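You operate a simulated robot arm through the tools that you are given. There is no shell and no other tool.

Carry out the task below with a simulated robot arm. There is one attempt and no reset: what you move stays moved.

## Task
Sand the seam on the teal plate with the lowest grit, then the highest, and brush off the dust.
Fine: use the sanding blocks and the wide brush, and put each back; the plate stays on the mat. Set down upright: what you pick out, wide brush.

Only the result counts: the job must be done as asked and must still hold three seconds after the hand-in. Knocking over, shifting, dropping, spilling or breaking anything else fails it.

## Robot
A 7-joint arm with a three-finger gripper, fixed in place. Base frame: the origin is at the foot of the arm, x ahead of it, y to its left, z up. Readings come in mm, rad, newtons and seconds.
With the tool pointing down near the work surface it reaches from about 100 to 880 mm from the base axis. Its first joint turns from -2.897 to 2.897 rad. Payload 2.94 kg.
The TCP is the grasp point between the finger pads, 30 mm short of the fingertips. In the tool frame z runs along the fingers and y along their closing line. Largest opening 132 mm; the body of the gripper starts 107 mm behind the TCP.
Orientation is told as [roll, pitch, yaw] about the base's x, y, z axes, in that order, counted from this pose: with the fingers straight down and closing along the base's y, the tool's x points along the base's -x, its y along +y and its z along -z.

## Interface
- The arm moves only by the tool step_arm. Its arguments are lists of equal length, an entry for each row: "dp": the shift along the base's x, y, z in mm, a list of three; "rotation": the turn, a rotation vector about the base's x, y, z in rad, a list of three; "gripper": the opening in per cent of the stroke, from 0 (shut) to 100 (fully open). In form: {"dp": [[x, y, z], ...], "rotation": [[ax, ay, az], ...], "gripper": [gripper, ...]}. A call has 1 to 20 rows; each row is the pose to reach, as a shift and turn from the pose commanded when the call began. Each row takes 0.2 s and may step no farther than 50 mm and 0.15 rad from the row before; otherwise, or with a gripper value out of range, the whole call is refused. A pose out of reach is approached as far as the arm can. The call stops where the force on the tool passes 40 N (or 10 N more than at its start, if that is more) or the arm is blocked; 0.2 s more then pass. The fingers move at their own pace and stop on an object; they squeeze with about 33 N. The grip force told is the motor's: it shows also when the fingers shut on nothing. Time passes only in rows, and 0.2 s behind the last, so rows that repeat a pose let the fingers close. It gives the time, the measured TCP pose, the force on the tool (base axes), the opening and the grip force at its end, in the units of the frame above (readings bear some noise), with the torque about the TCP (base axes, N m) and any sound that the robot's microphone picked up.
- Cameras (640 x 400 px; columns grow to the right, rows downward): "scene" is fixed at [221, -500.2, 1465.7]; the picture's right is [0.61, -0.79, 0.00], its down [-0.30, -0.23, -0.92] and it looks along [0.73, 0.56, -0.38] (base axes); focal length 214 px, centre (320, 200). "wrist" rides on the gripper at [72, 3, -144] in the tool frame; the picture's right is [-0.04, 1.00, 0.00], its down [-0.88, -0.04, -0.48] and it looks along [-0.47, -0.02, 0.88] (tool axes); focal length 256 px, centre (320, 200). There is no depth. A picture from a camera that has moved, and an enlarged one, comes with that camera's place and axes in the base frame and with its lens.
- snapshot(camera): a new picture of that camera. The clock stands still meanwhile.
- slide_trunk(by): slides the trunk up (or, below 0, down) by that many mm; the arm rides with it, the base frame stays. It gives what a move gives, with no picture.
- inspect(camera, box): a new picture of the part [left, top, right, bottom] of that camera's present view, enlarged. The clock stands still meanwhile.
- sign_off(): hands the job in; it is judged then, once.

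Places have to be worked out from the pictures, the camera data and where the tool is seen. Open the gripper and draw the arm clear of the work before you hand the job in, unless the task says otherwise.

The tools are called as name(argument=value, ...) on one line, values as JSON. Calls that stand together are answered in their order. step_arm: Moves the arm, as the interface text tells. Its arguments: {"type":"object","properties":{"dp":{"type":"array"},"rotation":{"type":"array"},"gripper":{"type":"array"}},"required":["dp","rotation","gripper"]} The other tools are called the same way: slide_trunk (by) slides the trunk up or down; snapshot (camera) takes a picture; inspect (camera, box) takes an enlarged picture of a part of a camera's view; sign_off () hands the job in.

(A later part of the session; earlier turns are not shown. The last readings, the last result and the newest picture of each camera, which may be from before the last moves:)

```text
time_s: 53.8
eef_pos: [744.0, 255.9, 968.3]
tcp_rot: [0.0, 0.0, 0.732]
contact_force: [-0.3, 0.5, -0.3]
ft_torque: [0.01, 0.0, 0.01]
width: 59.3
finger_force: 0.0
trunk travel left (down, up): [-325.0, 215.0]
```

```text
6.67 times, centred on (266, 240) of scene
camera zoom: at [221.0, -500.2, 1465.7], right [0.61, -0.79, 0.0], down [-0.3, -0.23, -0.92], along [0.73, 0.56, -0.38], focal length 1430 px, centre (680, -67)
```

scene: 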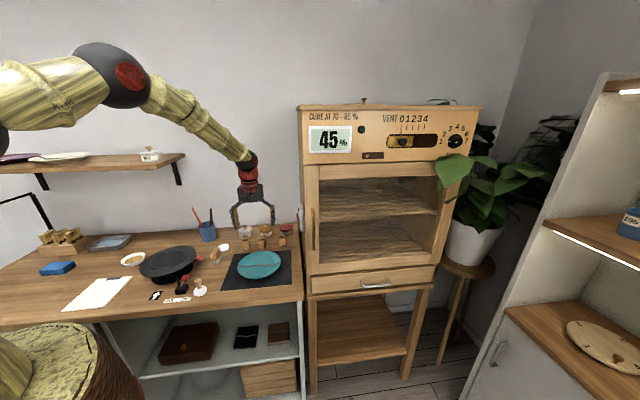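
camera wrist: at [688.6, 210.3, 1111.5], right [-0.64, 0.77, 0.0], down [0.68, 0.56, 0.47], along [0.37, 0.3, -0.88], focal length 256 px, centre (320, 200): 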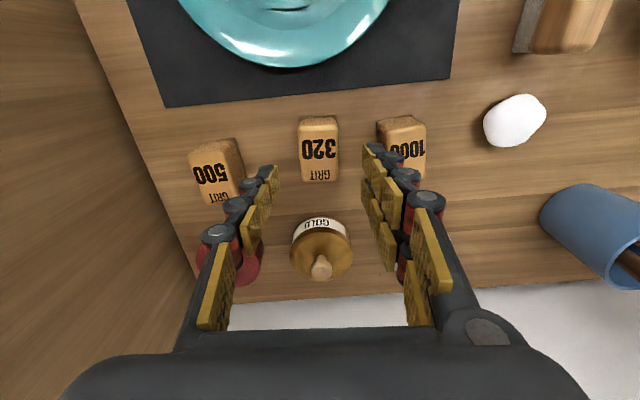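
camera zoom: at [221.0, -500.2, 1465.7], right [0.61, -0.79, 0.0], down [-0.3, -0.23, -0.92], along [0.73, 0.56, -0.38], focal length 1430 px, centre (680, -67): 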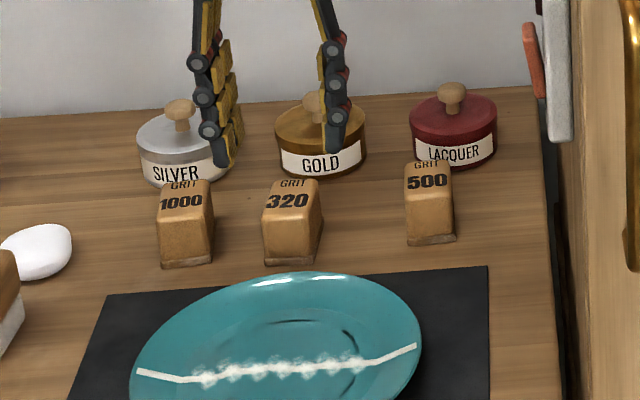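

The 320 block stands upright where it was, and the seam is white throughout. Next I'll move over the 1000 block (about (693, 311), yaw ≈ 51°) and check alignment.

step_arm(dp=[[-17, 18, 0], [-34, 36, 0], [-51.7, 55, 0], [-51.7, 55, -8], [-51.7, 55, -8]], rotation=[[0, 0, 0.05], [0, 0, 0.1], [0, 0, 0.157], [0, 0, 0.157], [0, 0, 0.157]], gripper=[45, 45, 45, 45, 45])

snapshot(camera="wrist")

inspect(camera="wrist", box=[272, 110, 368, 200])

```text
time_s: 55.0
eef_pos: [693.3, 311.2, 960.6]
tcp_rot: [0.0, 0.002, 0.891]
contact_force: [0.6, -0.1, -0.6]
ft_torque: [0.03, 0.04, 0.02]
width: 59.5
finger_force: 0.0
trunk travel left (down, up): [-325.0, 215.0]
```

```text
taken
camera wrist: at [645.5, 256.7, 1102.8], right [-0.75, 0.66, 0.0], down [0.58, 0.66, 0.47], along [0.31, 0.36, -0.88], focal length 256 px, centre (320, 200)
```

wrist: 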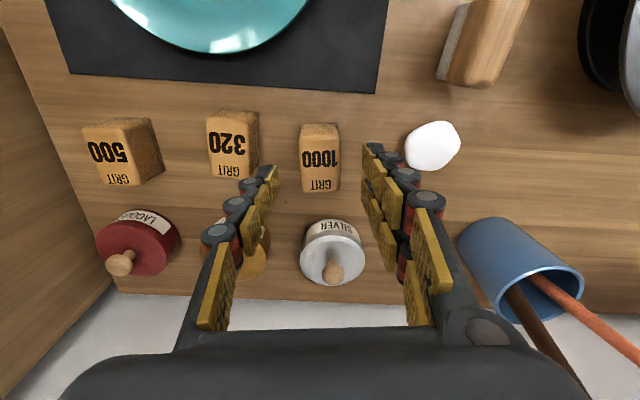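

```text
4.44 times, centred on (320, 155) of wrist
camera zoom: at [645.5, 256.7, 1102.8], right [-0.75, 0.66, 0.0], down [0.58, 0.66, 0.47], along [0.31, 0.36, -0.88], focal length 1138 px, centre (320, 400)
```

zoom: 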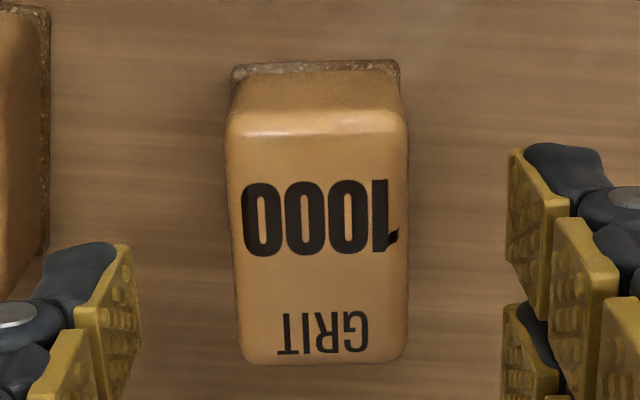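

The 1000 block is centred between the fingers laterally and 2.5 mm beyond in depth; yaw matches. I'll shift, descend to the same grasp height as before, and close.

step_arm(dp=[[1.6, 1.9, 0], [1.6, 1.9, -20], [1.6, 1.9, -40], [1.6, 1.9, -51.5], [1.6, 1.9, -51.5], [1.6, 1.9, -51.5], [1.6, 1.9, -51.5], [1.6, 1.9, -51.5], [1.6, 1.9, -51.5], [1.6, 1.9, -51.5]], rotation=[[0, 0, 0], [0, 0, 0], [0, 0, 0], [0, 0, 0], [0, 0, 0], [0, 0, 0], [0, 0, 0], [0, 0, 0], [0, 0, 0], [0, 0, 0]], gripper=[45, 45, 45, 45, 45, 30, 20, 10, 0, 0])

snapshot(camera="wrist")

inspect(camera="scene", box=[218, 210, 314, 270])

```text
time_s: 57.2
eef_pos: [694.0, 312.9, 910.7]
tcp_rot: [0.001, 0.002, 0.89]
contact_force: [0.0, 0.0, -0.3]
ft_torque: [-0.02, 0.02, -0.01]
width: 33.9
finger_force: 32.2
trunk travel left (down, up): [-325.0, 215.0]
```

```text
taken
camera wrist: at [646.3, 258.3, 1053.2], right [-0.75, 0.66, 0.0], down [0.58, 0.66, 0.47], along [0.31, 0.36, -0.88], focal length 256 px, centre (320, 200)
```

wrist: 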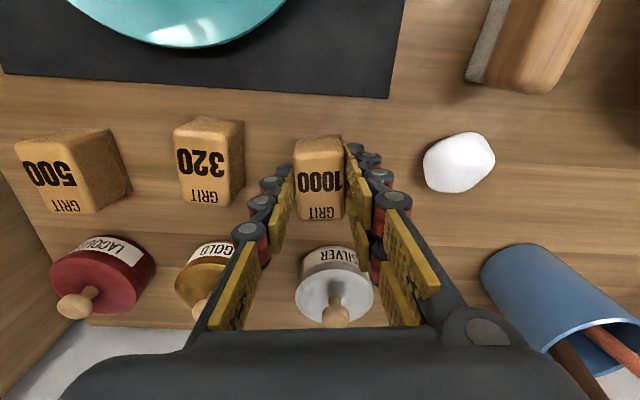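

```text
6.67 times, centred on (266, 240) of scene
camera zoom: at [221.0, -500.2, 1465.7], right [0.61, -0.79, 0.0], down [-0.3, -0.23, -0.92], along [0.73, 0.56, -0.38], focal length 1430 px, centre (680, -67)
```

zoom: 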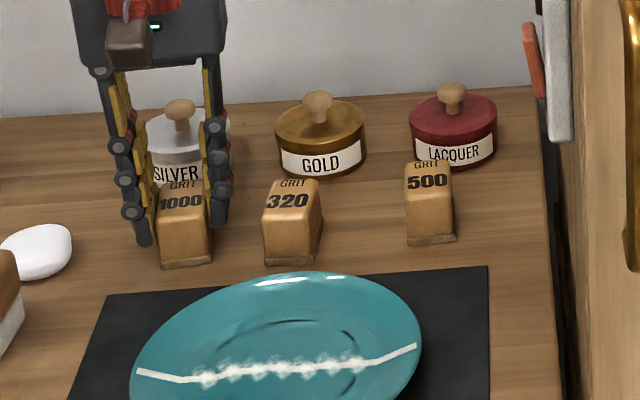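

Gripped the 1000 block at 33.9 mm and 32 N. I'll lift it straight up and carry it over the seam centre at the seam's yaw.

step_arm(dp=[[0, 0, 15], [0, 0, 35], [0, 0, 60], [-13, -42, 60], [-26, -84, 60], [-40, -126, 60], [-50, -160, 60], [-55.3, -174.8, 60], [-55.3, -174.8, 60]], rotation=[[0, 0, 0], [0, 0, 0], [0, 0, 0], [0, 0, -0.03], [0, 0, -0.06], [0, 0, -0.09], [0, 0, -0.112], [0, 0, -0.112], [0, 0, -0.112]], gripper=[0, 0, 0, 0, 0, 0, 0, 0, 0])

inspect(camera="wrist", box=[208, 30, 432, 170])

inspect(camera="scene", box=[226, 240, 290, 280])

```text
time_s: 59.2
eef_pos: [638.5, 139.0, 969.5]
tcp_rot: [0.0, 0.001, 0.778]
contact_force: [-0.1, -0.5, -0.5]
ft_torque: [0.0, 0.0, 0.01]
width: 34.2
finger_force: 32.8
trunk travel left (down, up): [-325.0, 215.0]
```

```text
2.86 times, centred on (320, 100) of wrist
camera zoom: at [584.5, 89.6, 1112.1], right [-0.67, 0.74, 0.0], down [0.65, 0.59, 0.47], along [0.35, 0.32, -0.88], focal length 731 px, centre (320, 486)
```

zoom: 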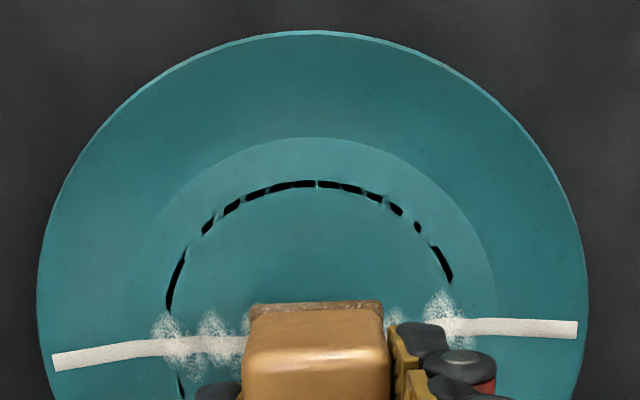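

```text
10.00 times, centred on (258, 260) of scene
camera zoom: at [221.0, -500.2, 1465.7], right [0.61, -0.79, 0.0], down [-0.3, -0.23, -0.92], along [0.73, 0.56, -0.38], focal length 2145 px, centre (940, -400)
```

zoom: 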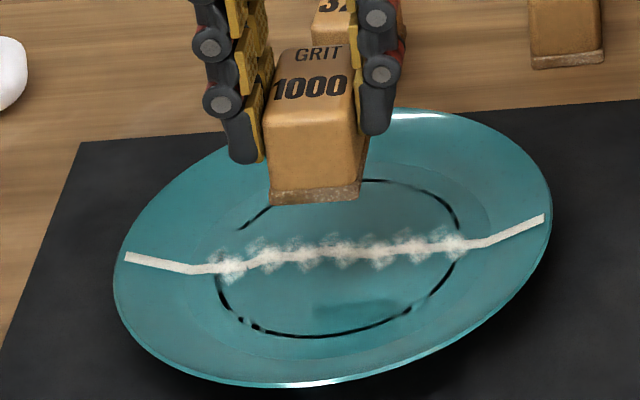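

The plate moved about 2 mm toward A and turned about 1°; I'll shift my seam origin and yaw to match. Then I'll lower the 1000 block to light contact at the seam centre.

step_arm(dp=[[1.7, -1.7, -15], [1.7, -1.7, -30], [1.7, -1.7, -42], [1.7, -1.7, -45.5], [1.7, -1.7, -46.3], [1.7, -1.7, -46.8], [1.7, -1.7, -46.8]], rotation=[[0, 0, 0.02], [0, 0, 0.02], [0, 0, 0.02], [0, 0, 0.02], [0, 0, 0.02], [0, 0, 0.02], [0, 0, 0.02]], gripper=[0, 0, 0, 0, 0, 0, 0])

```text
time_s: 60.8
eef_pos: [640.9, 136.0, 925.2]
tcp_rot: [-0.002, -0.001, 0.798]
contact_force: [0.2, -2.5, 20.1]
ft_torque: [-0.21, 0.26, -0.03]
width: 33.6
finger_force: 32.9
trunk travel left (down, up): [-325.0, 215.0]
```

Contact at 20 N, about 1 mm higher than with the first block. I'll ease up 1 mm to about 11 N and make two flat strokes of ±30 mm along the seam.

step_arm(dp=[[0, 0, 1], [-7.15, 7, 1], [-14.3, 14, 1], [-21.45, 21, 1], [-14.3, 14, 1], [-7.15, 7, 1], [0, 0, 1], [7.15, -7, 1], [14.3, -14, 1], [21.45, -21, 1], [14.3, -14, 1], [7.15, -7, 1], [0, 0, 1], [-7.15, 7, 1], [-14.3, 14, 1], [-21.45, 21, 1]], rotation=[[0, 0, 0], [0, 0, 0], [0, 0, 0], [0, 0, 0], [0, 0, 0], [0, 0, 0], [0, 0, 0], [0, 0, 0], [0, 0, 0], [0, 0, 0], [0, 0, 0], [0, 0, 0], [0, 0, 0], [0, 0, 0], [0, 0, 0], [0, 0, 0]], gripper=[0, 0, 0, 0, 0, 0, 0, 0, 0, 0, 0, 0, 0, 0, 0, 0])

inspect(camera="scene", box=[226, 240, 290, 280])

inspect(camera="wrist", box=[80, 60, 400, 260])

```text
time_s: 64.2
eef_pos: [619.3, 159.0, 924.2]
tcp_rot: [0.0, 0.0, 0.798]
contact_force: [2.1, -1.5, 17.7]
ft_torque: [-0.04, -0.06, 0.0]
width: 34.1
finger_force: 32.8
trunk travel left (down, up): [-325.0, 215.0]
```

```text
10.00 times, centred on (258, 260) of scene
camera zoom: at [221.0, -500.2, 1465.7], right [0.61, -0.79, 0.0], down [-0.3, -0.23, -0.92], along [0.73, 0.56, -0.38], focal length 2145 px, centre (940, -400)
```

zoom: 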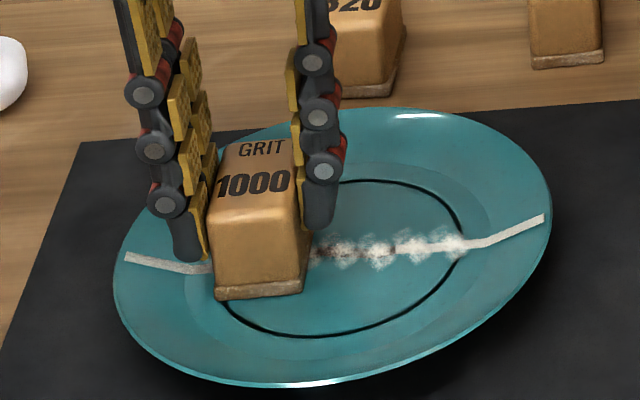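

```text
2.00 times, centred on (240, 160) of wrist
camera zoom: at [566.6, 108.8, 1066.6], right [-0.68, 0.73, 0.0], down [0.64, 0.6, 0.48], along [0.35, 0.33, -0.88], focal length 512 px, centre (480, 280)
```

zoom: 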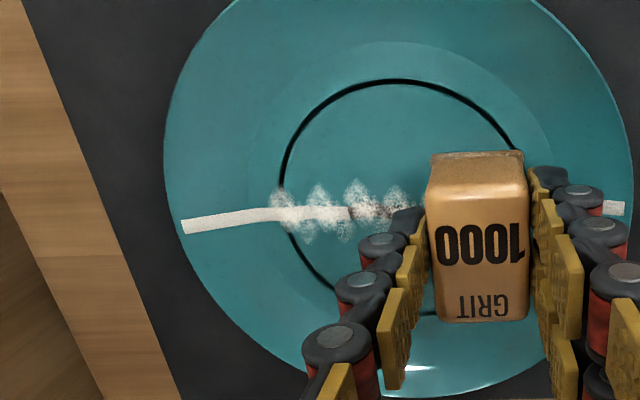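

Under the dust the finely sanded part turns dark brown, so the 1000 block is registering (from about s = −23 on). I'll run the rim strokes on the B side with the same rolling tilt, z raised to suit.

step_arm(dp=[[-5.9, 5.77, 0.7], [-10.1, 9.86, 1.8], [-13.4, 13.07, 3.0], [-10.1, 9.86, 1.8], [-5.9, 5.77, 0.7], [-10.1, 9.86, 1.8], [-13.4, 13.07, 3.0], [-17.4, 17.0, 4.1], [-13.4, 13.07, 3.0], [-10.1, 9.86, 1.8], [-13.4, 13.07, 3.0]], rotation=[[0.0252, 0.0257, 0], [0.0846, 0.0865, 0], [0.1643, 0.168, 0], [0.0846, 0.0865, 0], [0.0252, 0.0257, 0], [0.0846, 0.0865, 0], [0.1643, 0.168, 0], [0.2307, 0.236, 0], [0.1643, 0.168, 0], [0.0846, 0.0865, 0], [0.1643, 0.168, 0]], gripper=[0, 0, 0, 0, 0, 0, 0, 0, 0, 0, 0])

inspect(camera="scene", box=[226, 240, 290, 280])

```text
time_s: 66.6
eef_pos: [606.2, 168.8, 925.8]
tcp_rot: [0.236, -0.001, 0.798]
contact_force: [3.6, -3.8, 10.2]
ft_torque: [-0.13, -0.17, -0.04]
width: 34.1
finger_force: 33.0
trunk travel left (down, up): [-325.0, 215.0]
```

```text
10.00 times, centred on (258, 260) of scene
camera zoom: at [221.0, -500.2, 1465.7], right [0.61, -0.79, 0.0], down [-0.3, -0.23, -0.92], along [0.73, 0.56, -0.38], focal length 2145 px, centre (940, -400)
```

zoom: 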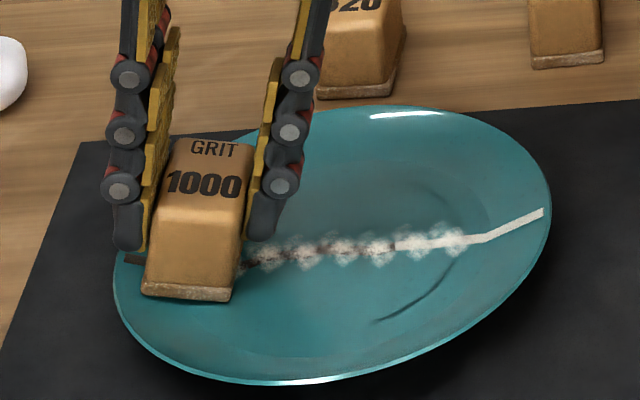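

The B end has turned dark as well. I'll lift, swing to the A side flat at s ≈ −30, and touch down there.

step_arm(dp=[[0, 0, 8], [0, 0, 20], [14, -13.8, 25], [28, -27.5, 25], [42, -41.3, 25], [56.3, -55.07, 20], [56.3, -55.07, 8], [56.3, -55.07, 0], [56.3, -55.07, -2.5], [56.3, -55.07, -2.5]], rotation=[[0, 0, 0], [-0.03, -0.031, 0], [-0.1, -0.102, 0], [-0.1643, -0.168, 0], [-0.1643, -0.168, 0], [-0.1643, -0.168, 0], [-0.1643, -0.168, 0], [-0.1643, -0.168, 0], [-0.1643, -0.168, 0], [-0.1643, -0.168, 0]], gripper=[0, 0, 0, 0, 0, 0, 0, 0, 0, 0])

inspect(camera="scene", box=[226, 240, 290, 280])

```text
time_s: 68.8
eef_pos: [663.3, 114.9, 924.2]
tcp_rot: [-0.001, 0.0, 0.797]
contact_force: [0.1, -0.1, 3.9]
ft_torque: [0.08, 0.03, 0.02]
width: 33.9
finger_force: 32.8
trunk travel left (down, up): [-325.0, 215.0]
```

```text
10.00 times, centred on (258, 260) of scene
camera zoom: at [221.0, -500.2, 1465.7], right [0.61, -0.79, 0.0], down [-0.3, -0.23, -0.92], along [0.73, 0.56, -0.38], focal length 2145 px, centre (940, -400)
```

zoom: 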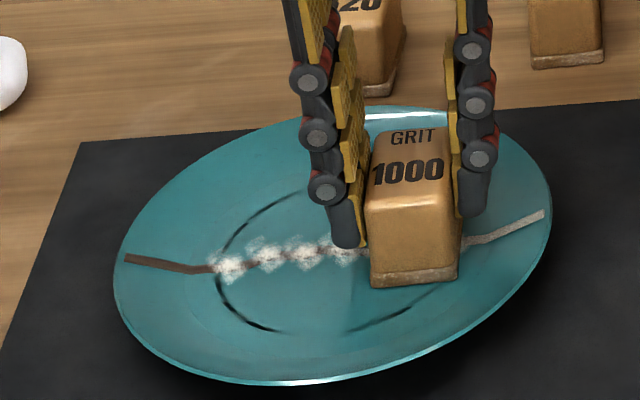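

The B half is dark brown throughout. On the A side contact is light (3.9 N), so I'll press slightly more and run the strokes from s ≈ −20 out to r ≈ 70.

step_arm(dp=[[0, 0, -0.6], [-7.15, 7.0, -0.6], [0, 0, -0.6], [5.9, -5.77, -0.15], [10.1, -9.86, 1.05], [13.4, -13.07, 2.4], [10.1, -9.86, 1.05], [5.9, -5.77, -0.15], [0, 0, -0.6], [5.9, -5.77, -0.15], [10.1, -9.86, 1.05], [13.4, -13.07, 2.4], [17.4, -17.0, 3.3], [13.4, -13.07, 2.4], [10.1, -9.86, 1.05], [13.4, -13.07, 2.4]], rotation=[[0, 0, 0], [0, 0, 0], [0, 0, 0], [-0.0252, -0.0257, 0], [-0.0846, -0.0865, 0], [-0.1643, -0.168, 0], [-0.0846, -0.0865, 0], [-0.0252, -0.0257, 0], [0, 0, 0], [-0.0252, -0.0257, 0], [-0.0846, -0.0865, 0], [-0.1643, -0.168, 0], [-0.2307, -0.236, 0], [-0.1643, -0.168, 0], [-0.0846, -0.0865, 0], [-0.1643, -0.168, 0]], gripper=[0, 0, 0, 0, 0, 0, 0, 0, 0, 0, 0, 0, 0, 0, 0, 0])

inspect(camera="scene", box=[226, 240, 290, 280])

```text
time_s: 72.2
eef_pos: [675.0, 102.8, 926.7]
tcp_rot: [-0.236, 0.0, 0.797]
contact_force: [-4.4, 3.4, 12.2]
ft_torque: [0.16, 0.08, 0.03]
width: 33.8
finger_force: 33.1
trunk travel left (down, up): [-325.0, 215.0]
```

```text
10.00 times, centred on (258, 260) of scene
camera zoom: at [221.0, -500.2, 1465.7], right [0.61, -0.79, 0.0], down [-0.3, -0.23, -0.92], along [0.73, 0.56, -0.38], focal length 2145 px, centre (940, -400)
```

zoom: 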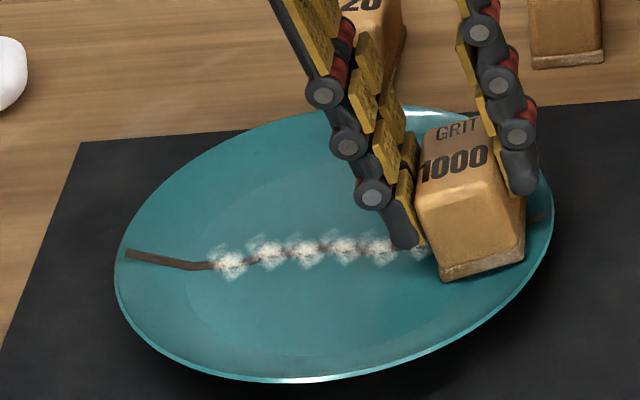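

A-rim tip beyond the block now looks dark too. I'll lift off, level the block, and inspect the whole seam.

step_arm(dp=[[0, 0, 8], [0, 0, 22], [-2, 2, 42], [-5, 5, 60], [-5, 5, 70], [-5, 5, 70]], rotation=[[0, 0, 0], [0.03, 0.031, 0], [0.1, 0.102, 0], [0.1643, 0.168, 0], [0.1643, 0.168, 0], [0.1643, 0.168, 0]], gripper=[0, 0, 0, 0, 0, 0])

inspect(camera="scene", box=[226, 240, 290, 280])

inspect(camera="scene", box=[256, 254, 288, 274])

inspect(camera="scene", box=[234, 256, 266, 276])

```text
time_s: 73.6
eef_pos: [670.9, 106.4, 995.8]
tcp_rot: [-0.001, 0.0, 0.798]
contact_force: [-0.4, 0.8, -0.2]
ft_torque: [0.01, -0.02, 0.01]
width: 33.8
finger_force: 33.2
trunk travel left (down, up): [-325.0, 215.0]
```

```text
10.00 times, centred on (258, 260) of scene
camera zoom: at [221.0, -500.2, 1465.7], right [0.61, -0.79, 0.0], down [-0.3, -0.23, -0.92], along [0.73, 0.56, -0.38], focal length 2145 px, centre (940, -400)
```

zoom: 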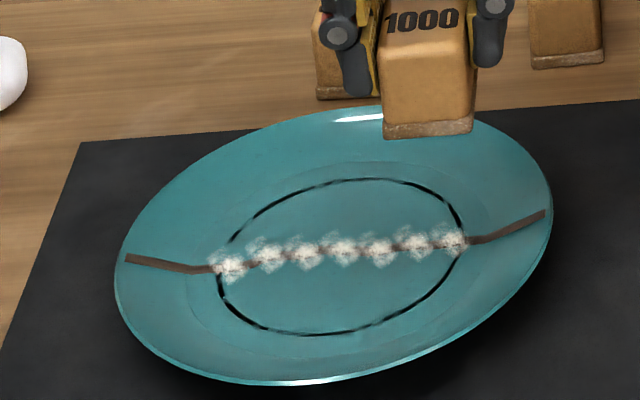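

```text
16.00 times, centred on (272, 264) of scene
camera zoom: at [221.0, -500.2, 1465.7], right [0.61, -0.79, 0.0], down [-0.3, -0.23, -0.92], along [0.73, 0.56, -0.38], focal length 3432 px, centre (1088, -824)
```

zoom: 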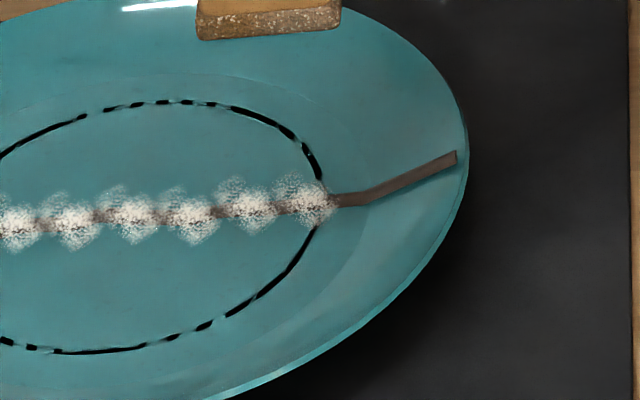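

```text
16.00 times, centred on (250, 266) of scene
camera zoom: at [221.0, -500.2, 1465.7], right [0.61, -0.79, 0.0], down [-0.3, -0.23, -0.92], along [0.73, 0.56, -0.38], focal length 3432 px, centre (1440, -856)
```

zoom: 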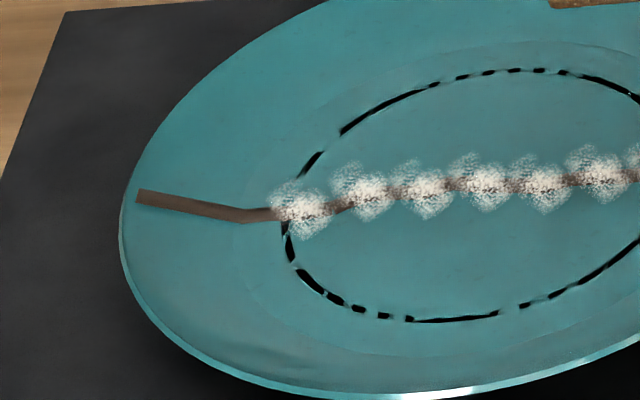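

The whole seam is now dark brown: the 1000 pass is complete, and seven dust puffs remain. I'll carry the 1000 block back above its original spot with its original yaw.

step_arm(dp=[[5, 41, 0], [10, 82, 0], [14, 123, 0], [19, 164, 0], [23.75, 205.6, 0], [23.75, 205.6, -30], [23.75, 205.6, -60], [23.75, 205.6, -66], [23.75, 205.6, -66]], rotation=[[0, 0, 0.02], [0, 0, 0.04], [0, 0, 0.06], [0, 0, 0.08], [0, 0, 0.092], [0, 0, 0.092], [0, 0, 0.092], [0, 0, 0.092], [0, 0, 0.092]], gripper=[0, 0, 0, 0, 0, 0, 0, 0, 0])

snapshot(camera="wrist")

inspect(camera="scene", box=[218, 210, 314, 270])

```text
time_s: 75.6
eef_pos: [694.8, 312.4, 931.4]
tcp_rot: [0.0, 0.001, 0.89]
contact_force: [0.3, -0.3, -0.4]
ft_torque: [0.0, -0.03, 0.01]
width: 33.7
finger_force: 33.3
trunk travel left (down, up): [-325.0, 215.0]
```

```text
taken
camera wrist: at [646.7, 258.6, 1074.0], right [-0.75, 0.66, 0.0], down [0.58, 0.66, 0.47], along [0.31, 0.36, -0.88], focal length 256 px, centre (320, 200)
```

wrist: 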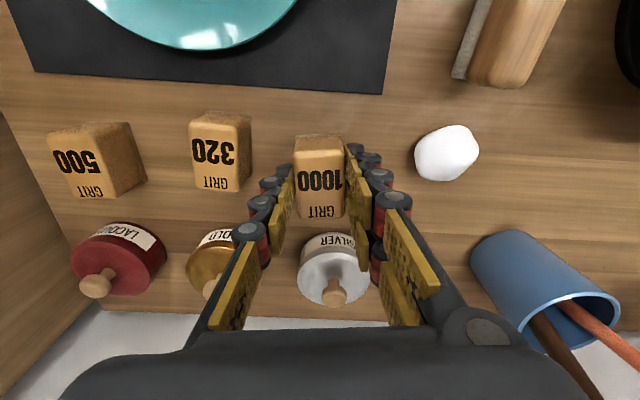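

```text
6.67 times, centred on (266, 240) of scene
camera zoom: at [221.0, -500.2, 1465.7], right [0.61, -0.79, 0.0], down [-0.3, -0.23, -0.92], along [0.73, 0.56, -0.38], focal length 1430 px, centre (680, -67)
```

zoom: 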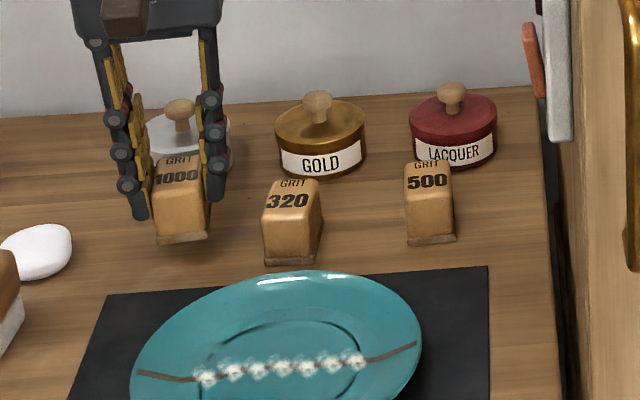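

The block hangs over its old place. I'll lower it to just above the bench, then feel for contact.

step_arm(dp=[[0, 0, -8], [0, 0, -16], [0, 0, -19], [0, 0, -20], [0, 0, -20.3], [0, 0, -20.3]], rotation=[[0, 0, 0], [0, 0, 0], [0, 0, 0], [0, 0, 0], [0, 0, 0], [0, 0, 0]], gripper=[0, 0, 0, 0, 0, 0])

```text
time_s: 77.0
eef_pos: [694.7, 312.3, 909.9]
tcp_rot: [-0.001, 0.001, 0.891]
contact_force: [0.9, 0.0, 1.8]
ft_torque: [0.04, 0.02, -0.03]
width: 34.0
finger_force: 32.9
trunk travel left (down, up): [-325.0, 215.0]
```

A faint touch (about 1.8 N). I'll go 0.4 mm more to seat it, then open to 45% and rise clear.

step_arm(dp=[[0, 0, -0.4], [0, 0, -0.4], [0, 0, -0.4], [0, 0, -0.4], [0, 0, -0.4], [0, 0, 20], [0, 0, 45], [0, 0, 70], [0, 0, 70]], rotation=[[0, 0, 0], [0, 0, 0], [0, 0, 0], [0, 0, 0], [0, 0, 0], [0, 0, 0], [0, 0, 0], [0, 0, 0], [0, 0, 0]], gripper=[0, 30, 40, 45, 45, 45, 45, 45, 45])

snapshot(camera="wrist")

inspect(camera="scene", box=[218, 210, 314, 270])

```text
time_s: 79.0
eef_pos: [695.0, 311.0, 980.8]
tcp_rot: [0.0, 0.003, 0.891]
contact_force: [0.9, 0.4, 0.6]
ft_torque: [0.01, 0.02, -0.01]
width: 59.4
finger_force: 0.1
trunk travel left (down, up): [-325.0, 215.0]
```

```text
taken
camera wrist: at [646.2, 258.0, 1123.2], right [-0.75, 0.66, 0.0], down [0.58, 0.66, 0.47], along [0.31, 0.36, -0.88], focal length 256 px, centre (320, 200)
```

wrist: 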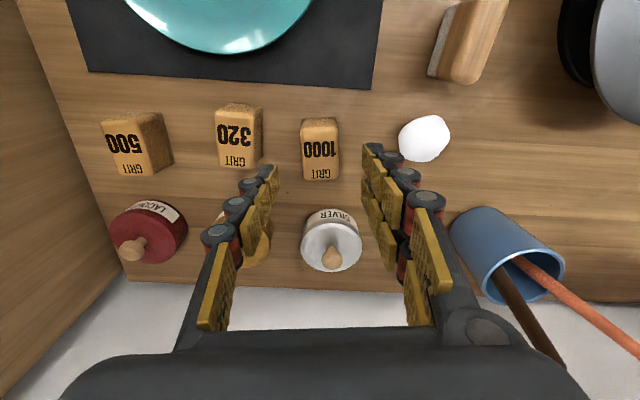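

```text
6.67 times, centred on (266, 240) of scene
camera zoom: at [221.0, -500.2, 1465.7], right [0.61, -0.79, 0.0], down [-0.3, -0.23, -0.92], along [0.73, 0.56, -0.38], focal length 1430 px, centre (680, -67)
```

zoom: 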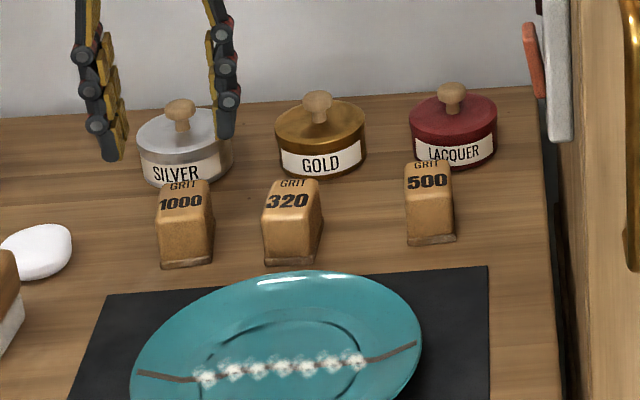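

Both blocks are back and upright. Now I'll move over toward the wide brush (wood handle, grey bristles, near (552, 328)) for a closer look.

step_arm(dp=[[-40, -6, 20], [-80, -12, 20], [-120, -18, 20], [-160, -24, 20], [-188, -28, 20], [-188, -28, 20]], rotation=[[0, 0, -0.02], [0, 0, -0.04], [0, 0, -0.07], [0, 0, -0.104], [0, 0, -0.104], [0, 0, -0.104]], gripper=[45, 45, 45, 45, 45, 45])

snapshot(camera="wrist")

snapshot(camera="scene")

```text
time_s: 80.4
eef_pos: [506.5, 285.5, 998.1]
tcp_rot: [-0.001, 0.002, 0.786]
contact_force: [0.8, -0.9, 0.0]
ft_torque: [0.02, 0.04, -0.01]
width: 59.4
finger_force: 0.0
trunk travel left (down, up): [-325.0, 215.0]
```

```text
taken
camera wrist: at [453.9, 236.7, 1142.0], right [-0.68, 0.74, 0.0], down [0.65, 0.59, 0.47], along [0.35, 0.32, -0.88], focal length 256 px, centre (320, 200)
```

wrist: 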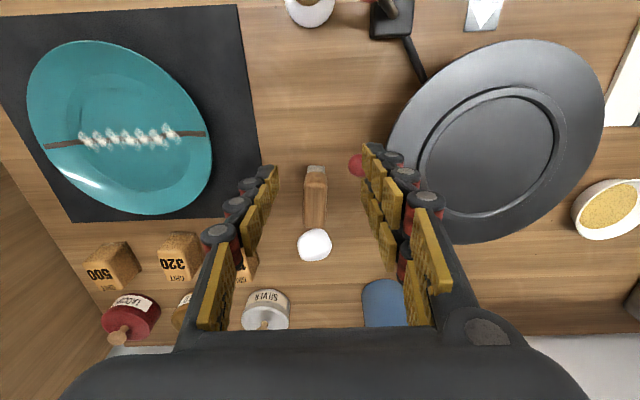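

```text
taken
```

scene: 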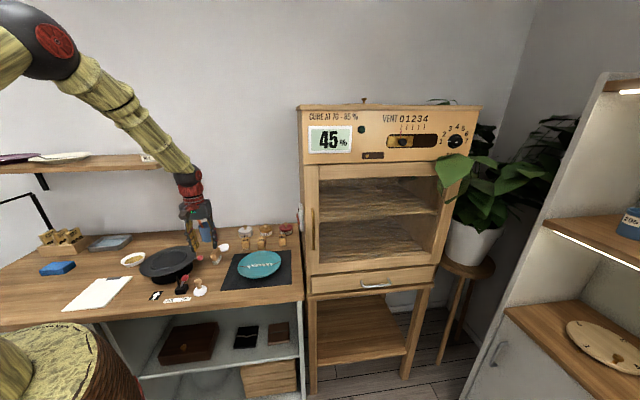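

The brush is centred between the fingers, with the wheel's red knob fairly near on the right. I'll zoom in to measure them.

inspect(camera="wrist", box=[256, 130, 400, 260])

inspect(camera="scene", box=[180, 230, 244, 270])

```text
3.08 times, centred on (328, 195) of wrist
camera zoom: at [453.9, 236.7, 1142.0], right [-0.68, 0.74, 0.0], down [0.65, 0.59, 0.47], along [0.35, 0.32, -0.88], focal length 788 px, centre (295, 215)
```

zoom: 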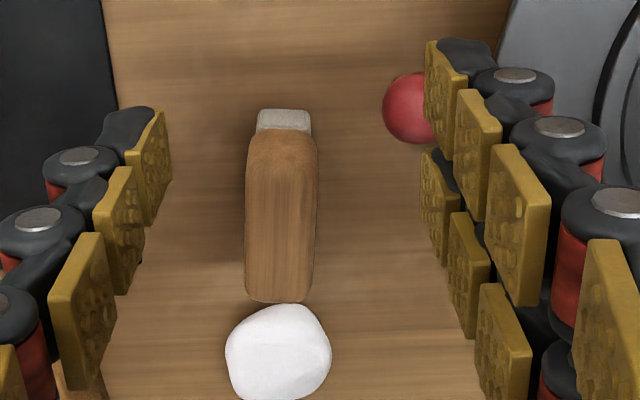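

```text
10.00 times, centred on (212, 250) of scene
camera zoom: at [221.0, -500.2, 1465.7], right [0.61, -0.79, 0.0], down [-0.3, -0.23, -0.92], along [0.73, 0.56, -0.38], focal length 2145 px, centre (1400, -300)
```

zoom: 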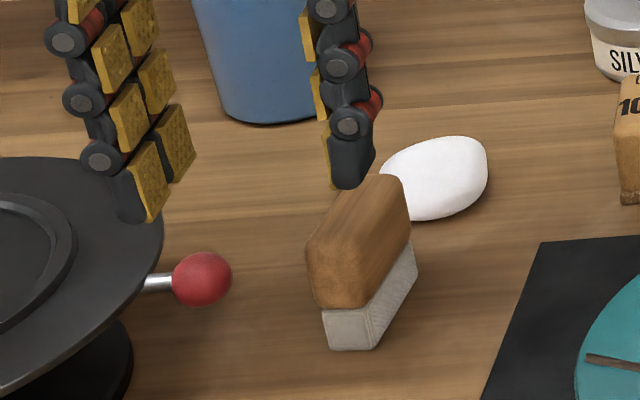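

The brush handle is about 24 mm thick and 60 mm long, top near z = 912, centre about (550, 320), yaw ≈ 41°. I'll move above it with a 46 mm opening and recheck.

step_arm(dp=[[15, 12, 0], [30, 24, -5], [43.4, 34, -15], [43.4, 34, -30], [43.4, 34, -42], [43.4, 34, -42]], rotation=[[0, 0, -0.03], [0, 0, -0.06], [0, 0, -0.07], [0, 0, -0.07], [0, 0, -0.07], [0, 0, -0.07]], gripper=[40, 35, 35, 35, 35, 35])

snapshot(camera="wrist")

inspect(camera="wrist", box=[256, 110, 384, 210])

inspect(camera="scene", box=[180, 220, 244, 260])

```text
time_s: 81.8
eef_pos: [551.6, 319.1, 957.0]
tcp_rot: [-0.001, 0.002, 0.715]
contact_force: [0.2, -0.5, 0.0]
ft_torque: [-0.03, 0.0, 0.05]
width: 46.1
finger_force: 0.1
trunk travel left (down, up): [-325.0, 215.0]
```

```text
taken
camera wrist: at [495.1, 273.1, 1101.0], right [-0.62, 0.78, 0.0], down [0.69, 0.55, 0.47], along [0.37, 0.3, -0.88], focal length 256 px, centre (320, 200)
```

wrist: 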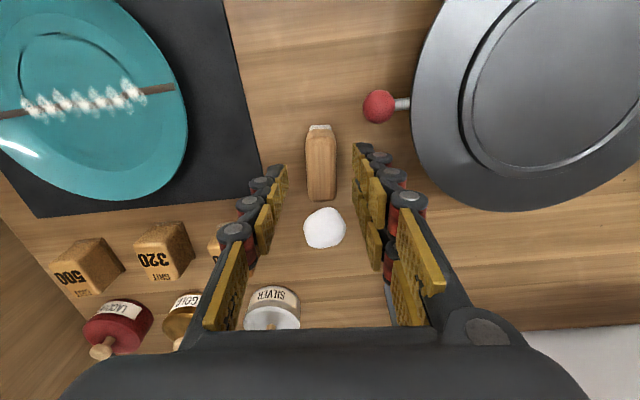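

```text
4.00 times, centred on (320, 160) of wrist
camera zoom: at [495.1, 273.1, 1101.0], right [-0.62, 0.78, 0.0], down [0.69, 0.55, 0.47], along [0.37, 0.3, -0.88], focal length 1024 px, centre (320, 360)
```

zoom: 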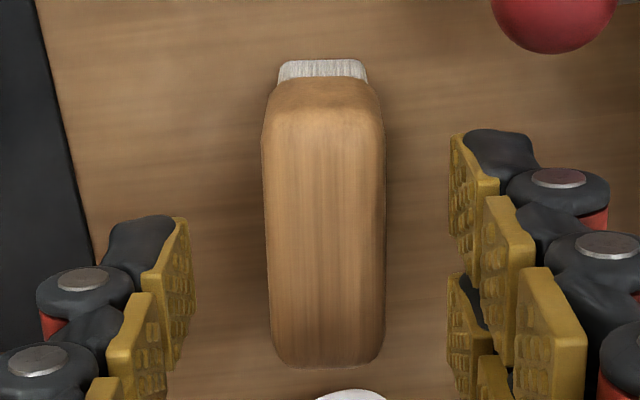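

```text
10.00 times, centred on (212, 240) of scene
camera zoom: at [221.0, -500.2, 1465.7], right [0.61, -0.79, 0.0], down [-0.3, -0.23, -0.92], along [0.73, 0.56, -0.38], focal length 2145 px, centre (1400, -200)
```

zoom: 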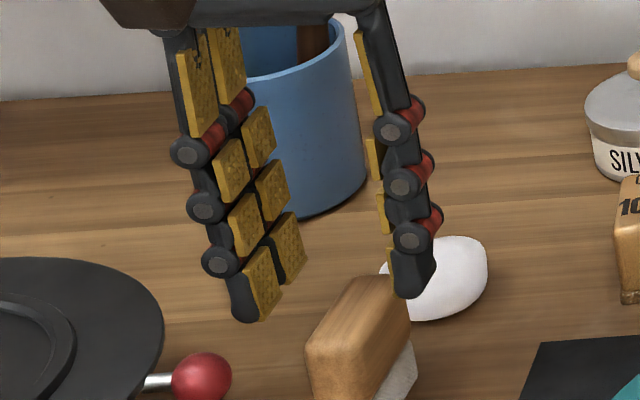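

The handle is 2.6 mm ahead and 1 mm to the side of the TCP axis. I'll correct, descend to z ≈ 914 so the fingertips stay on the wooden handle, and look before closing.

step_arm(dp=[[1.2, 2.5, 0], [1.2, 2.5, -15], [1.2, 2.5, -30], [1.2, 2.5, -43], [1.2, 2.5, -43]], rotation=[[0, 0, 0], [0, 0, 0], [0, 0, 0], [0, 0, 0], [0, 0, 0]], gripper=[35, 35, 35, 35, 35])

inspect(camera="scene", box=[180, 225, 244, 265])

snapshot(camera="wrist")

```text
time_s: 83.0
eef_pos: [551.5, 320.6, 913.9]
tcp_rot: [0.0, 0.0, 0.716]
contact_force: [0.6, -0.2, 0.9]
ft_torque: [-0.03, -0.01, 0.03]
width: 46.2
finger_force: 0.1
trunk travel left (down, up): [-325.0, 215.0]
```

```text
10.00 times, centred on (212, 245) of scene
camera zoom: at [221.0, -500.2, 1465.7], right [0.61, -0.79, 0.0], down [-0.3, -0.23, -0.92], along [0.73, 0.56, -0.38], focal length 2145 px, centre (1400, -250)
```

zoom: 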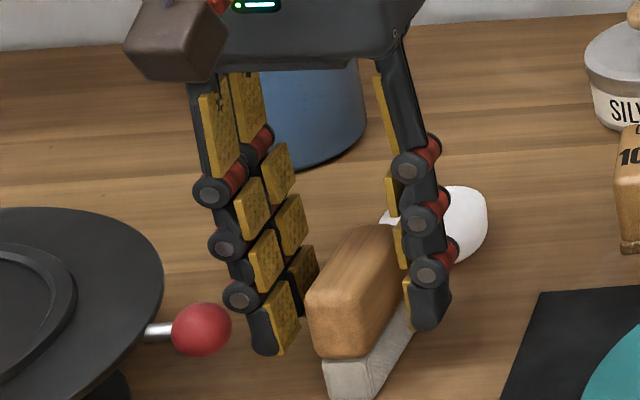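

```text
taken
camera wrist: at [495.8, 275.4, 1057.3], right [-0.62, 0.78, 0.0], down [0.69, 0.55, 0.47], along [0.37, 0.3, -0.88], focal length 256 px, centre (320, 200)
```

wrist: 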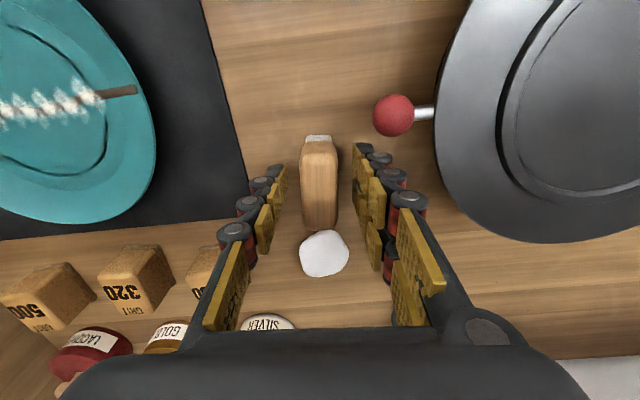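

The fingers straddle the handle cleanly. I'll close on it.

step_arm(dp=[[0, 0, 0], [0, 0, 0], [0, 0, 0], [0, 0, 0], [0, 0, 0]], rotation=[[0, 0, 0], [0, 0, 0], [0, 0, 0], [0, 0, 0], [0, 0, 0]], gripper=[25, 15, 5, 0, 0])

inspect(camera="scene", box=[180, 225, 244, 265])

inspect(camera="wrist", box=[256, 110, 400, 260])

```text
time_s: 84.2
eef_pos: [551.5, 320.7, 915.2]
tcp_rot: [0.0, 0.003, 0.716]
contact_force: [0.2, -0.1, -0.2]
ft_torque: [-0.01, 0.02, 0.03]
width: 23.0
finger_force: 32.5
trunk travel left (down, up): [-325.0, 215.0]
```

```text
10.00 times, centred on (212, 245) of scene
camera zoom: at [221.0, -500.2, 1465.7], right [0.61, -0.79, 0.0], down [-0.3, -0.23, -0.92], along [0.73, 0.56, -0.38], focal length 2145 px, centre (1400, -250)
```

zoom: 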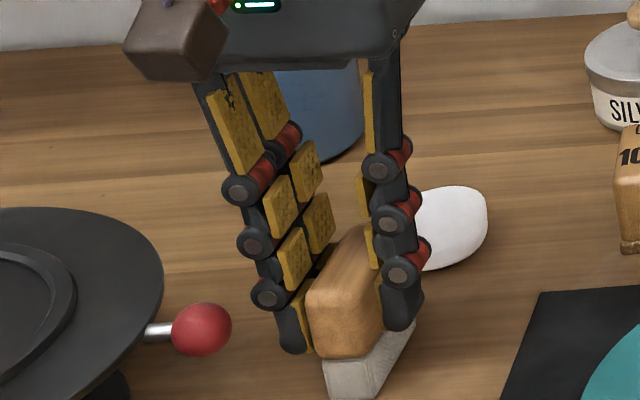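

```text
2.67 times, centred on (328, 185) of wrist
camera zoom: at [495.7, 275.4, 1057.4], right [-0.62, 0.78, 0.0], down [0.69, 0.55, 0.47], along [0.37, 0.3, -0.88], focal length 683 px, centre (299, 240)
```

zoom: 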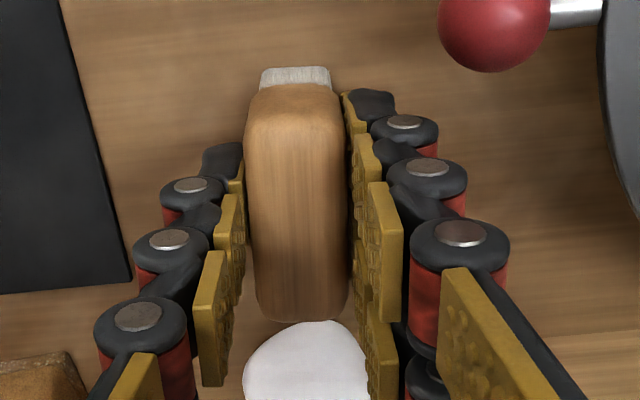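

The brush is held at 23 mm with 32.5 N. I'll lift it straight up and carry it over the plate at the seam's yaw.

step_arm(dp=[[0, 0, 15], [0, 0, 35], [0, 0, 60], [18, -37, 65], [36, -74, 65], [54, -111, 65], [72, -148, 65], [89.8, -185, 65], [89.8, -185, 65]], rotation=[[0, 0, 0], [0, 0, 0], [0, 0, 0], [0, 0, 0.02], [0, 0, 0.04], [0, 0, 0.06], [0, 0, 0.082], [0, 0, 0.082], [0, 0, 0.082]], gripper=[0, 0, 0, 0, 0, 0, 0, 0, 0])

inspect(camera="wrist", box=[208, 30, 432, 170])

inspect(camera="scene", box=[226, 235, 290, 275])

```text
time_s: 86.2
eef_pos: [641.7, 137.8, 980.1]
tcp_rot: [-0.001, 0.0, 0.797]
contact_force: [-0.1, -0.4, -0.6]
ft_torque: [0.02, 0.03, -0.01]
width: 23.1
finger_force: 32.4
trunk travel left (down, up): [-325.0, 215.0]
```

```text
2.86 times, centred on (320, 100) of wrist
camera zoom: at [589.0, 87.9, 1123.9], right [-0.69, 0.73, 0.0], down [0.64, 0.6, 0.47], along [0.35, 0.33, -0.88], focal length 731 px, centre (320, 486)
```

zoom: 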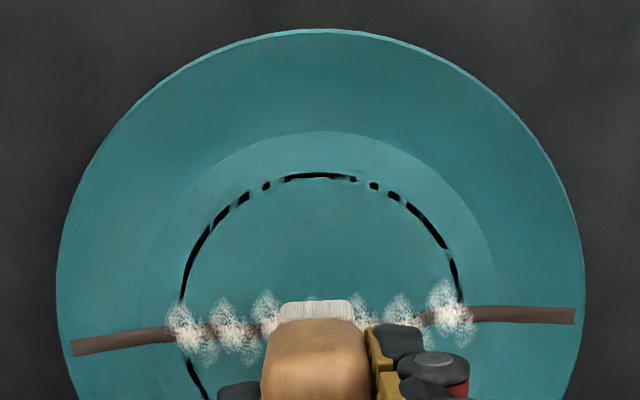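

```text
10.00 times, centred on (258, 255) of scene
camera zoom: at [221.0, -500.2, 1465.7], right [0.61, -0.79, 0.0], down [-0.3, -0.23, -0.92], along [0.73, 0.56, -0.38], focal length 2145 px, centre (940, -350)
```

zoom: 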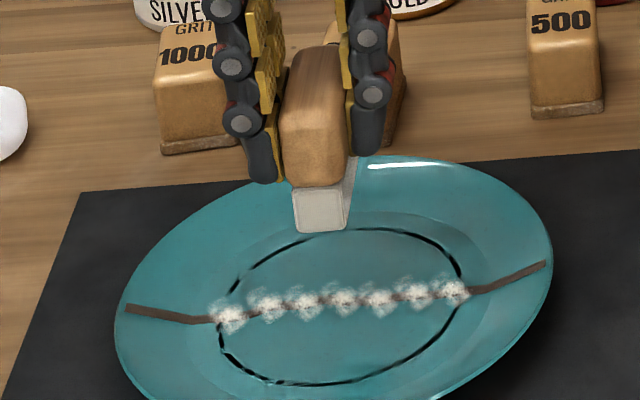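

The seam is centred under the brush (R ≈ 0). I'll lower the brush toward the plate, stopping just above expected contact (about 928).

step_arm(dp=[[-1, -1.1, -15], [-1, -1.1, -30], [-1, -1.1, -44], [-1, -1.1, -48], [-1, -1.1, -50], [-1, -1.1, -50]], rotation=[[0, 0, 0], [0, 0, 0], [0, 0, 0], [0, 0, 0], [0, 0, 0], [0, 0, 0]], gripper=[0, 0, 0, 0, 0, 0])

inspect(camera="scene", box=[226, 240, 290, 280])

```text
time_s: 87.6
eef_pos: [639.7, 134.6, 930.0]
tcp_rot: [0.001, 0.002, 0.797]
contact_force: [0.4, -0.9, -0.5]
ft_torque: [-0.02, 0.01, -0.02]
width: 23.0
finger_force: 33.0
trunk travel left (down, up): [-325.0, 215.0]
```

```text
10.00 times, centred on (258, 260) of scene
camera zoom: at [221.0, -500.2, 1465.7], right [0.61, -0.79, 0.0], down [-0.3, -0.23, -0.92], along [0.73, 0.56, -0.38], focal length 2145 px, centre (940, -400)
```

zoom: 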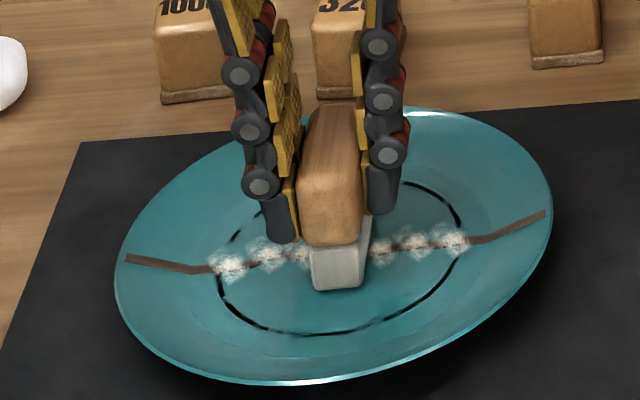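

No contact at cmd ≈ 929. I'll creep down in half-millimetre steps until the bristles touch.

step_arm(dp=[[0, 0, -0.5], [0, 0, -1.0], [0, 0, -1.5], [0, 0, -1.5]], rotation=[[0, 0, 0], [0, 0, 0], [0, 0, 0], [0, 0, 0]], gripper=[0, 0, 0, 0])

```text
time_s: 88.6
eef_pos: [640.1, 135.1, 928.6]
tcp_rot: [0.0, -0.001, 0.798]
contact_force: [-0.1, -1.0, 1.8]
ft_torque: [-0.06, -0.01, -0.02]
width: 22.8
finger_force: 32.8
trunk travel left (down, up): [-325.0, 215.0]
```

First touch (1.8 N). I'll press half a millimetre more and sweep along the seam toward B and back, rising slightly near the rim.

step_arm(dp=[[0, 0, -0.5], [-7.15, 7, -0.5], [-14.3, 14, -0.5], [-21.45, 21, -0.5], [-28.6, 28, -0.2], [-34.3, 33.6, 0.6], [-28.6, 28, -0.2], [-21.45, 21, -0.5], [-14.3, 14, -0.5], [-7.15, 7, -0.5], [0, 0, -0.5]], rotation=[[0, 0, 0], [0, 0, 0], [0, 0, 0], [0, 0, 0], [0, 0, 0], [0, 0, 0], [0, 0, 0], [0, 0, 0], [0, 0, 0], [0, 0, 0], [0, 0, 0]], gripper=[0, 0, 0, 0, 0, 0, 0, 0, 0, 0, 0])

inspect(camera="scene", box=[226, 240, 290, 280])

```text
time_s: 91.0
eef_pos: [639.7, 134.3, 928.2]
tcp_rot: [0.0, 0.0, 0.797]
contact_force: [-1.5, 1.7, 9.5]
ft_torque: [0.09, 0.0, -0.02]
width: 22.8
finger_force: 33.0
trunk travel left (down, up): [-325.0, 215.0]
```

```text
10.00 times, centred on (258, 260) of scene
camera zoom: at [221.0, -500.2, 1465.7], right [0.61, -0.79, 0.0], down [-0.3, -0.23, -0.92], along [0.73, 0.56, -0.38], focal length 2145 px, centre (940, -400)
```

zoom: 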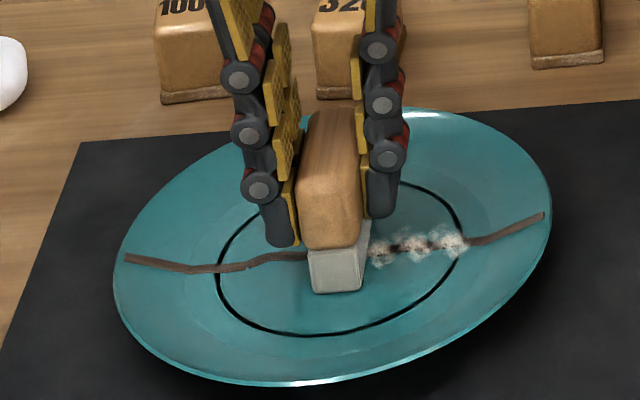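

The B half is already clean. I'll sweep toward A and back in the same way.

step_arm(dp=[[0, 0, 0.2], [7.15, -7, 0.2], [14.3, -14, 0.2], [21.45, -21, 0.3], [28.6, -28, 0.5], [34.3, -33.6, 1.3], [37, -36.2, 1.8], [28.6, -28, 0.5], [21.45, -21, 0.3], [14.3, -14, 0.2], [7.15, -7, 0.2], [0, 0, 0.2]], rotation=[[0, 0, 0], [0, 0, 0], [0, 0, 0], [0, 0, 0], [0, 0, 0], [0, 0, 0], [0, 0, 0], [0, 0, 0], [0, 0, 0], [0, 0, 0], [0, 0, 0], [0, 0, 0]], gripper=[0, 0, 0, 0, 0, 0, 0, 0, 0, 0, 0, 0])

inspect(camera="scene", box=[226, 240, 290, 280])

```text
time_s: 93.6
eef_pos: [641.1, 135.4, 927.5]
tcp_rot: [0.002, 0.001, 0.796]
contact_force: [-0.9, 0.1, 4.2]
ft_torque: [-0.03, 0.0, 0.01]
width: 23.2
finger_force: 33.2
trunk travel left (down, up): [-325.0, 215.0]
```

```text
10.00 times, centred on (258, 260) of scene
camera zoom: at [221.0, -500.2, 1465.7], right [0.61, -0.79, 0.0], down [-0.3, -0.23, -0.92], along [0.73, 0.56, -0.38], focal length 2145 px, centre (940, -400)
```

zoom: 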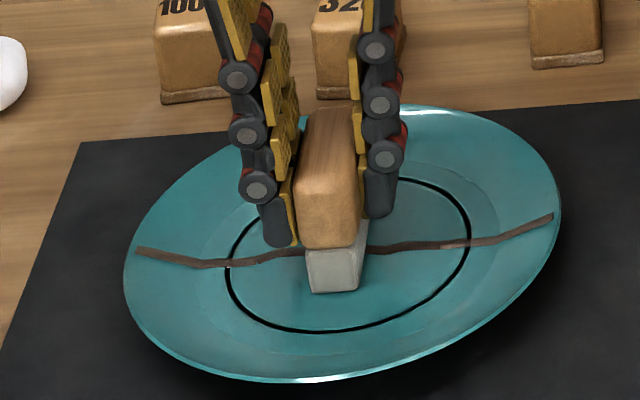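

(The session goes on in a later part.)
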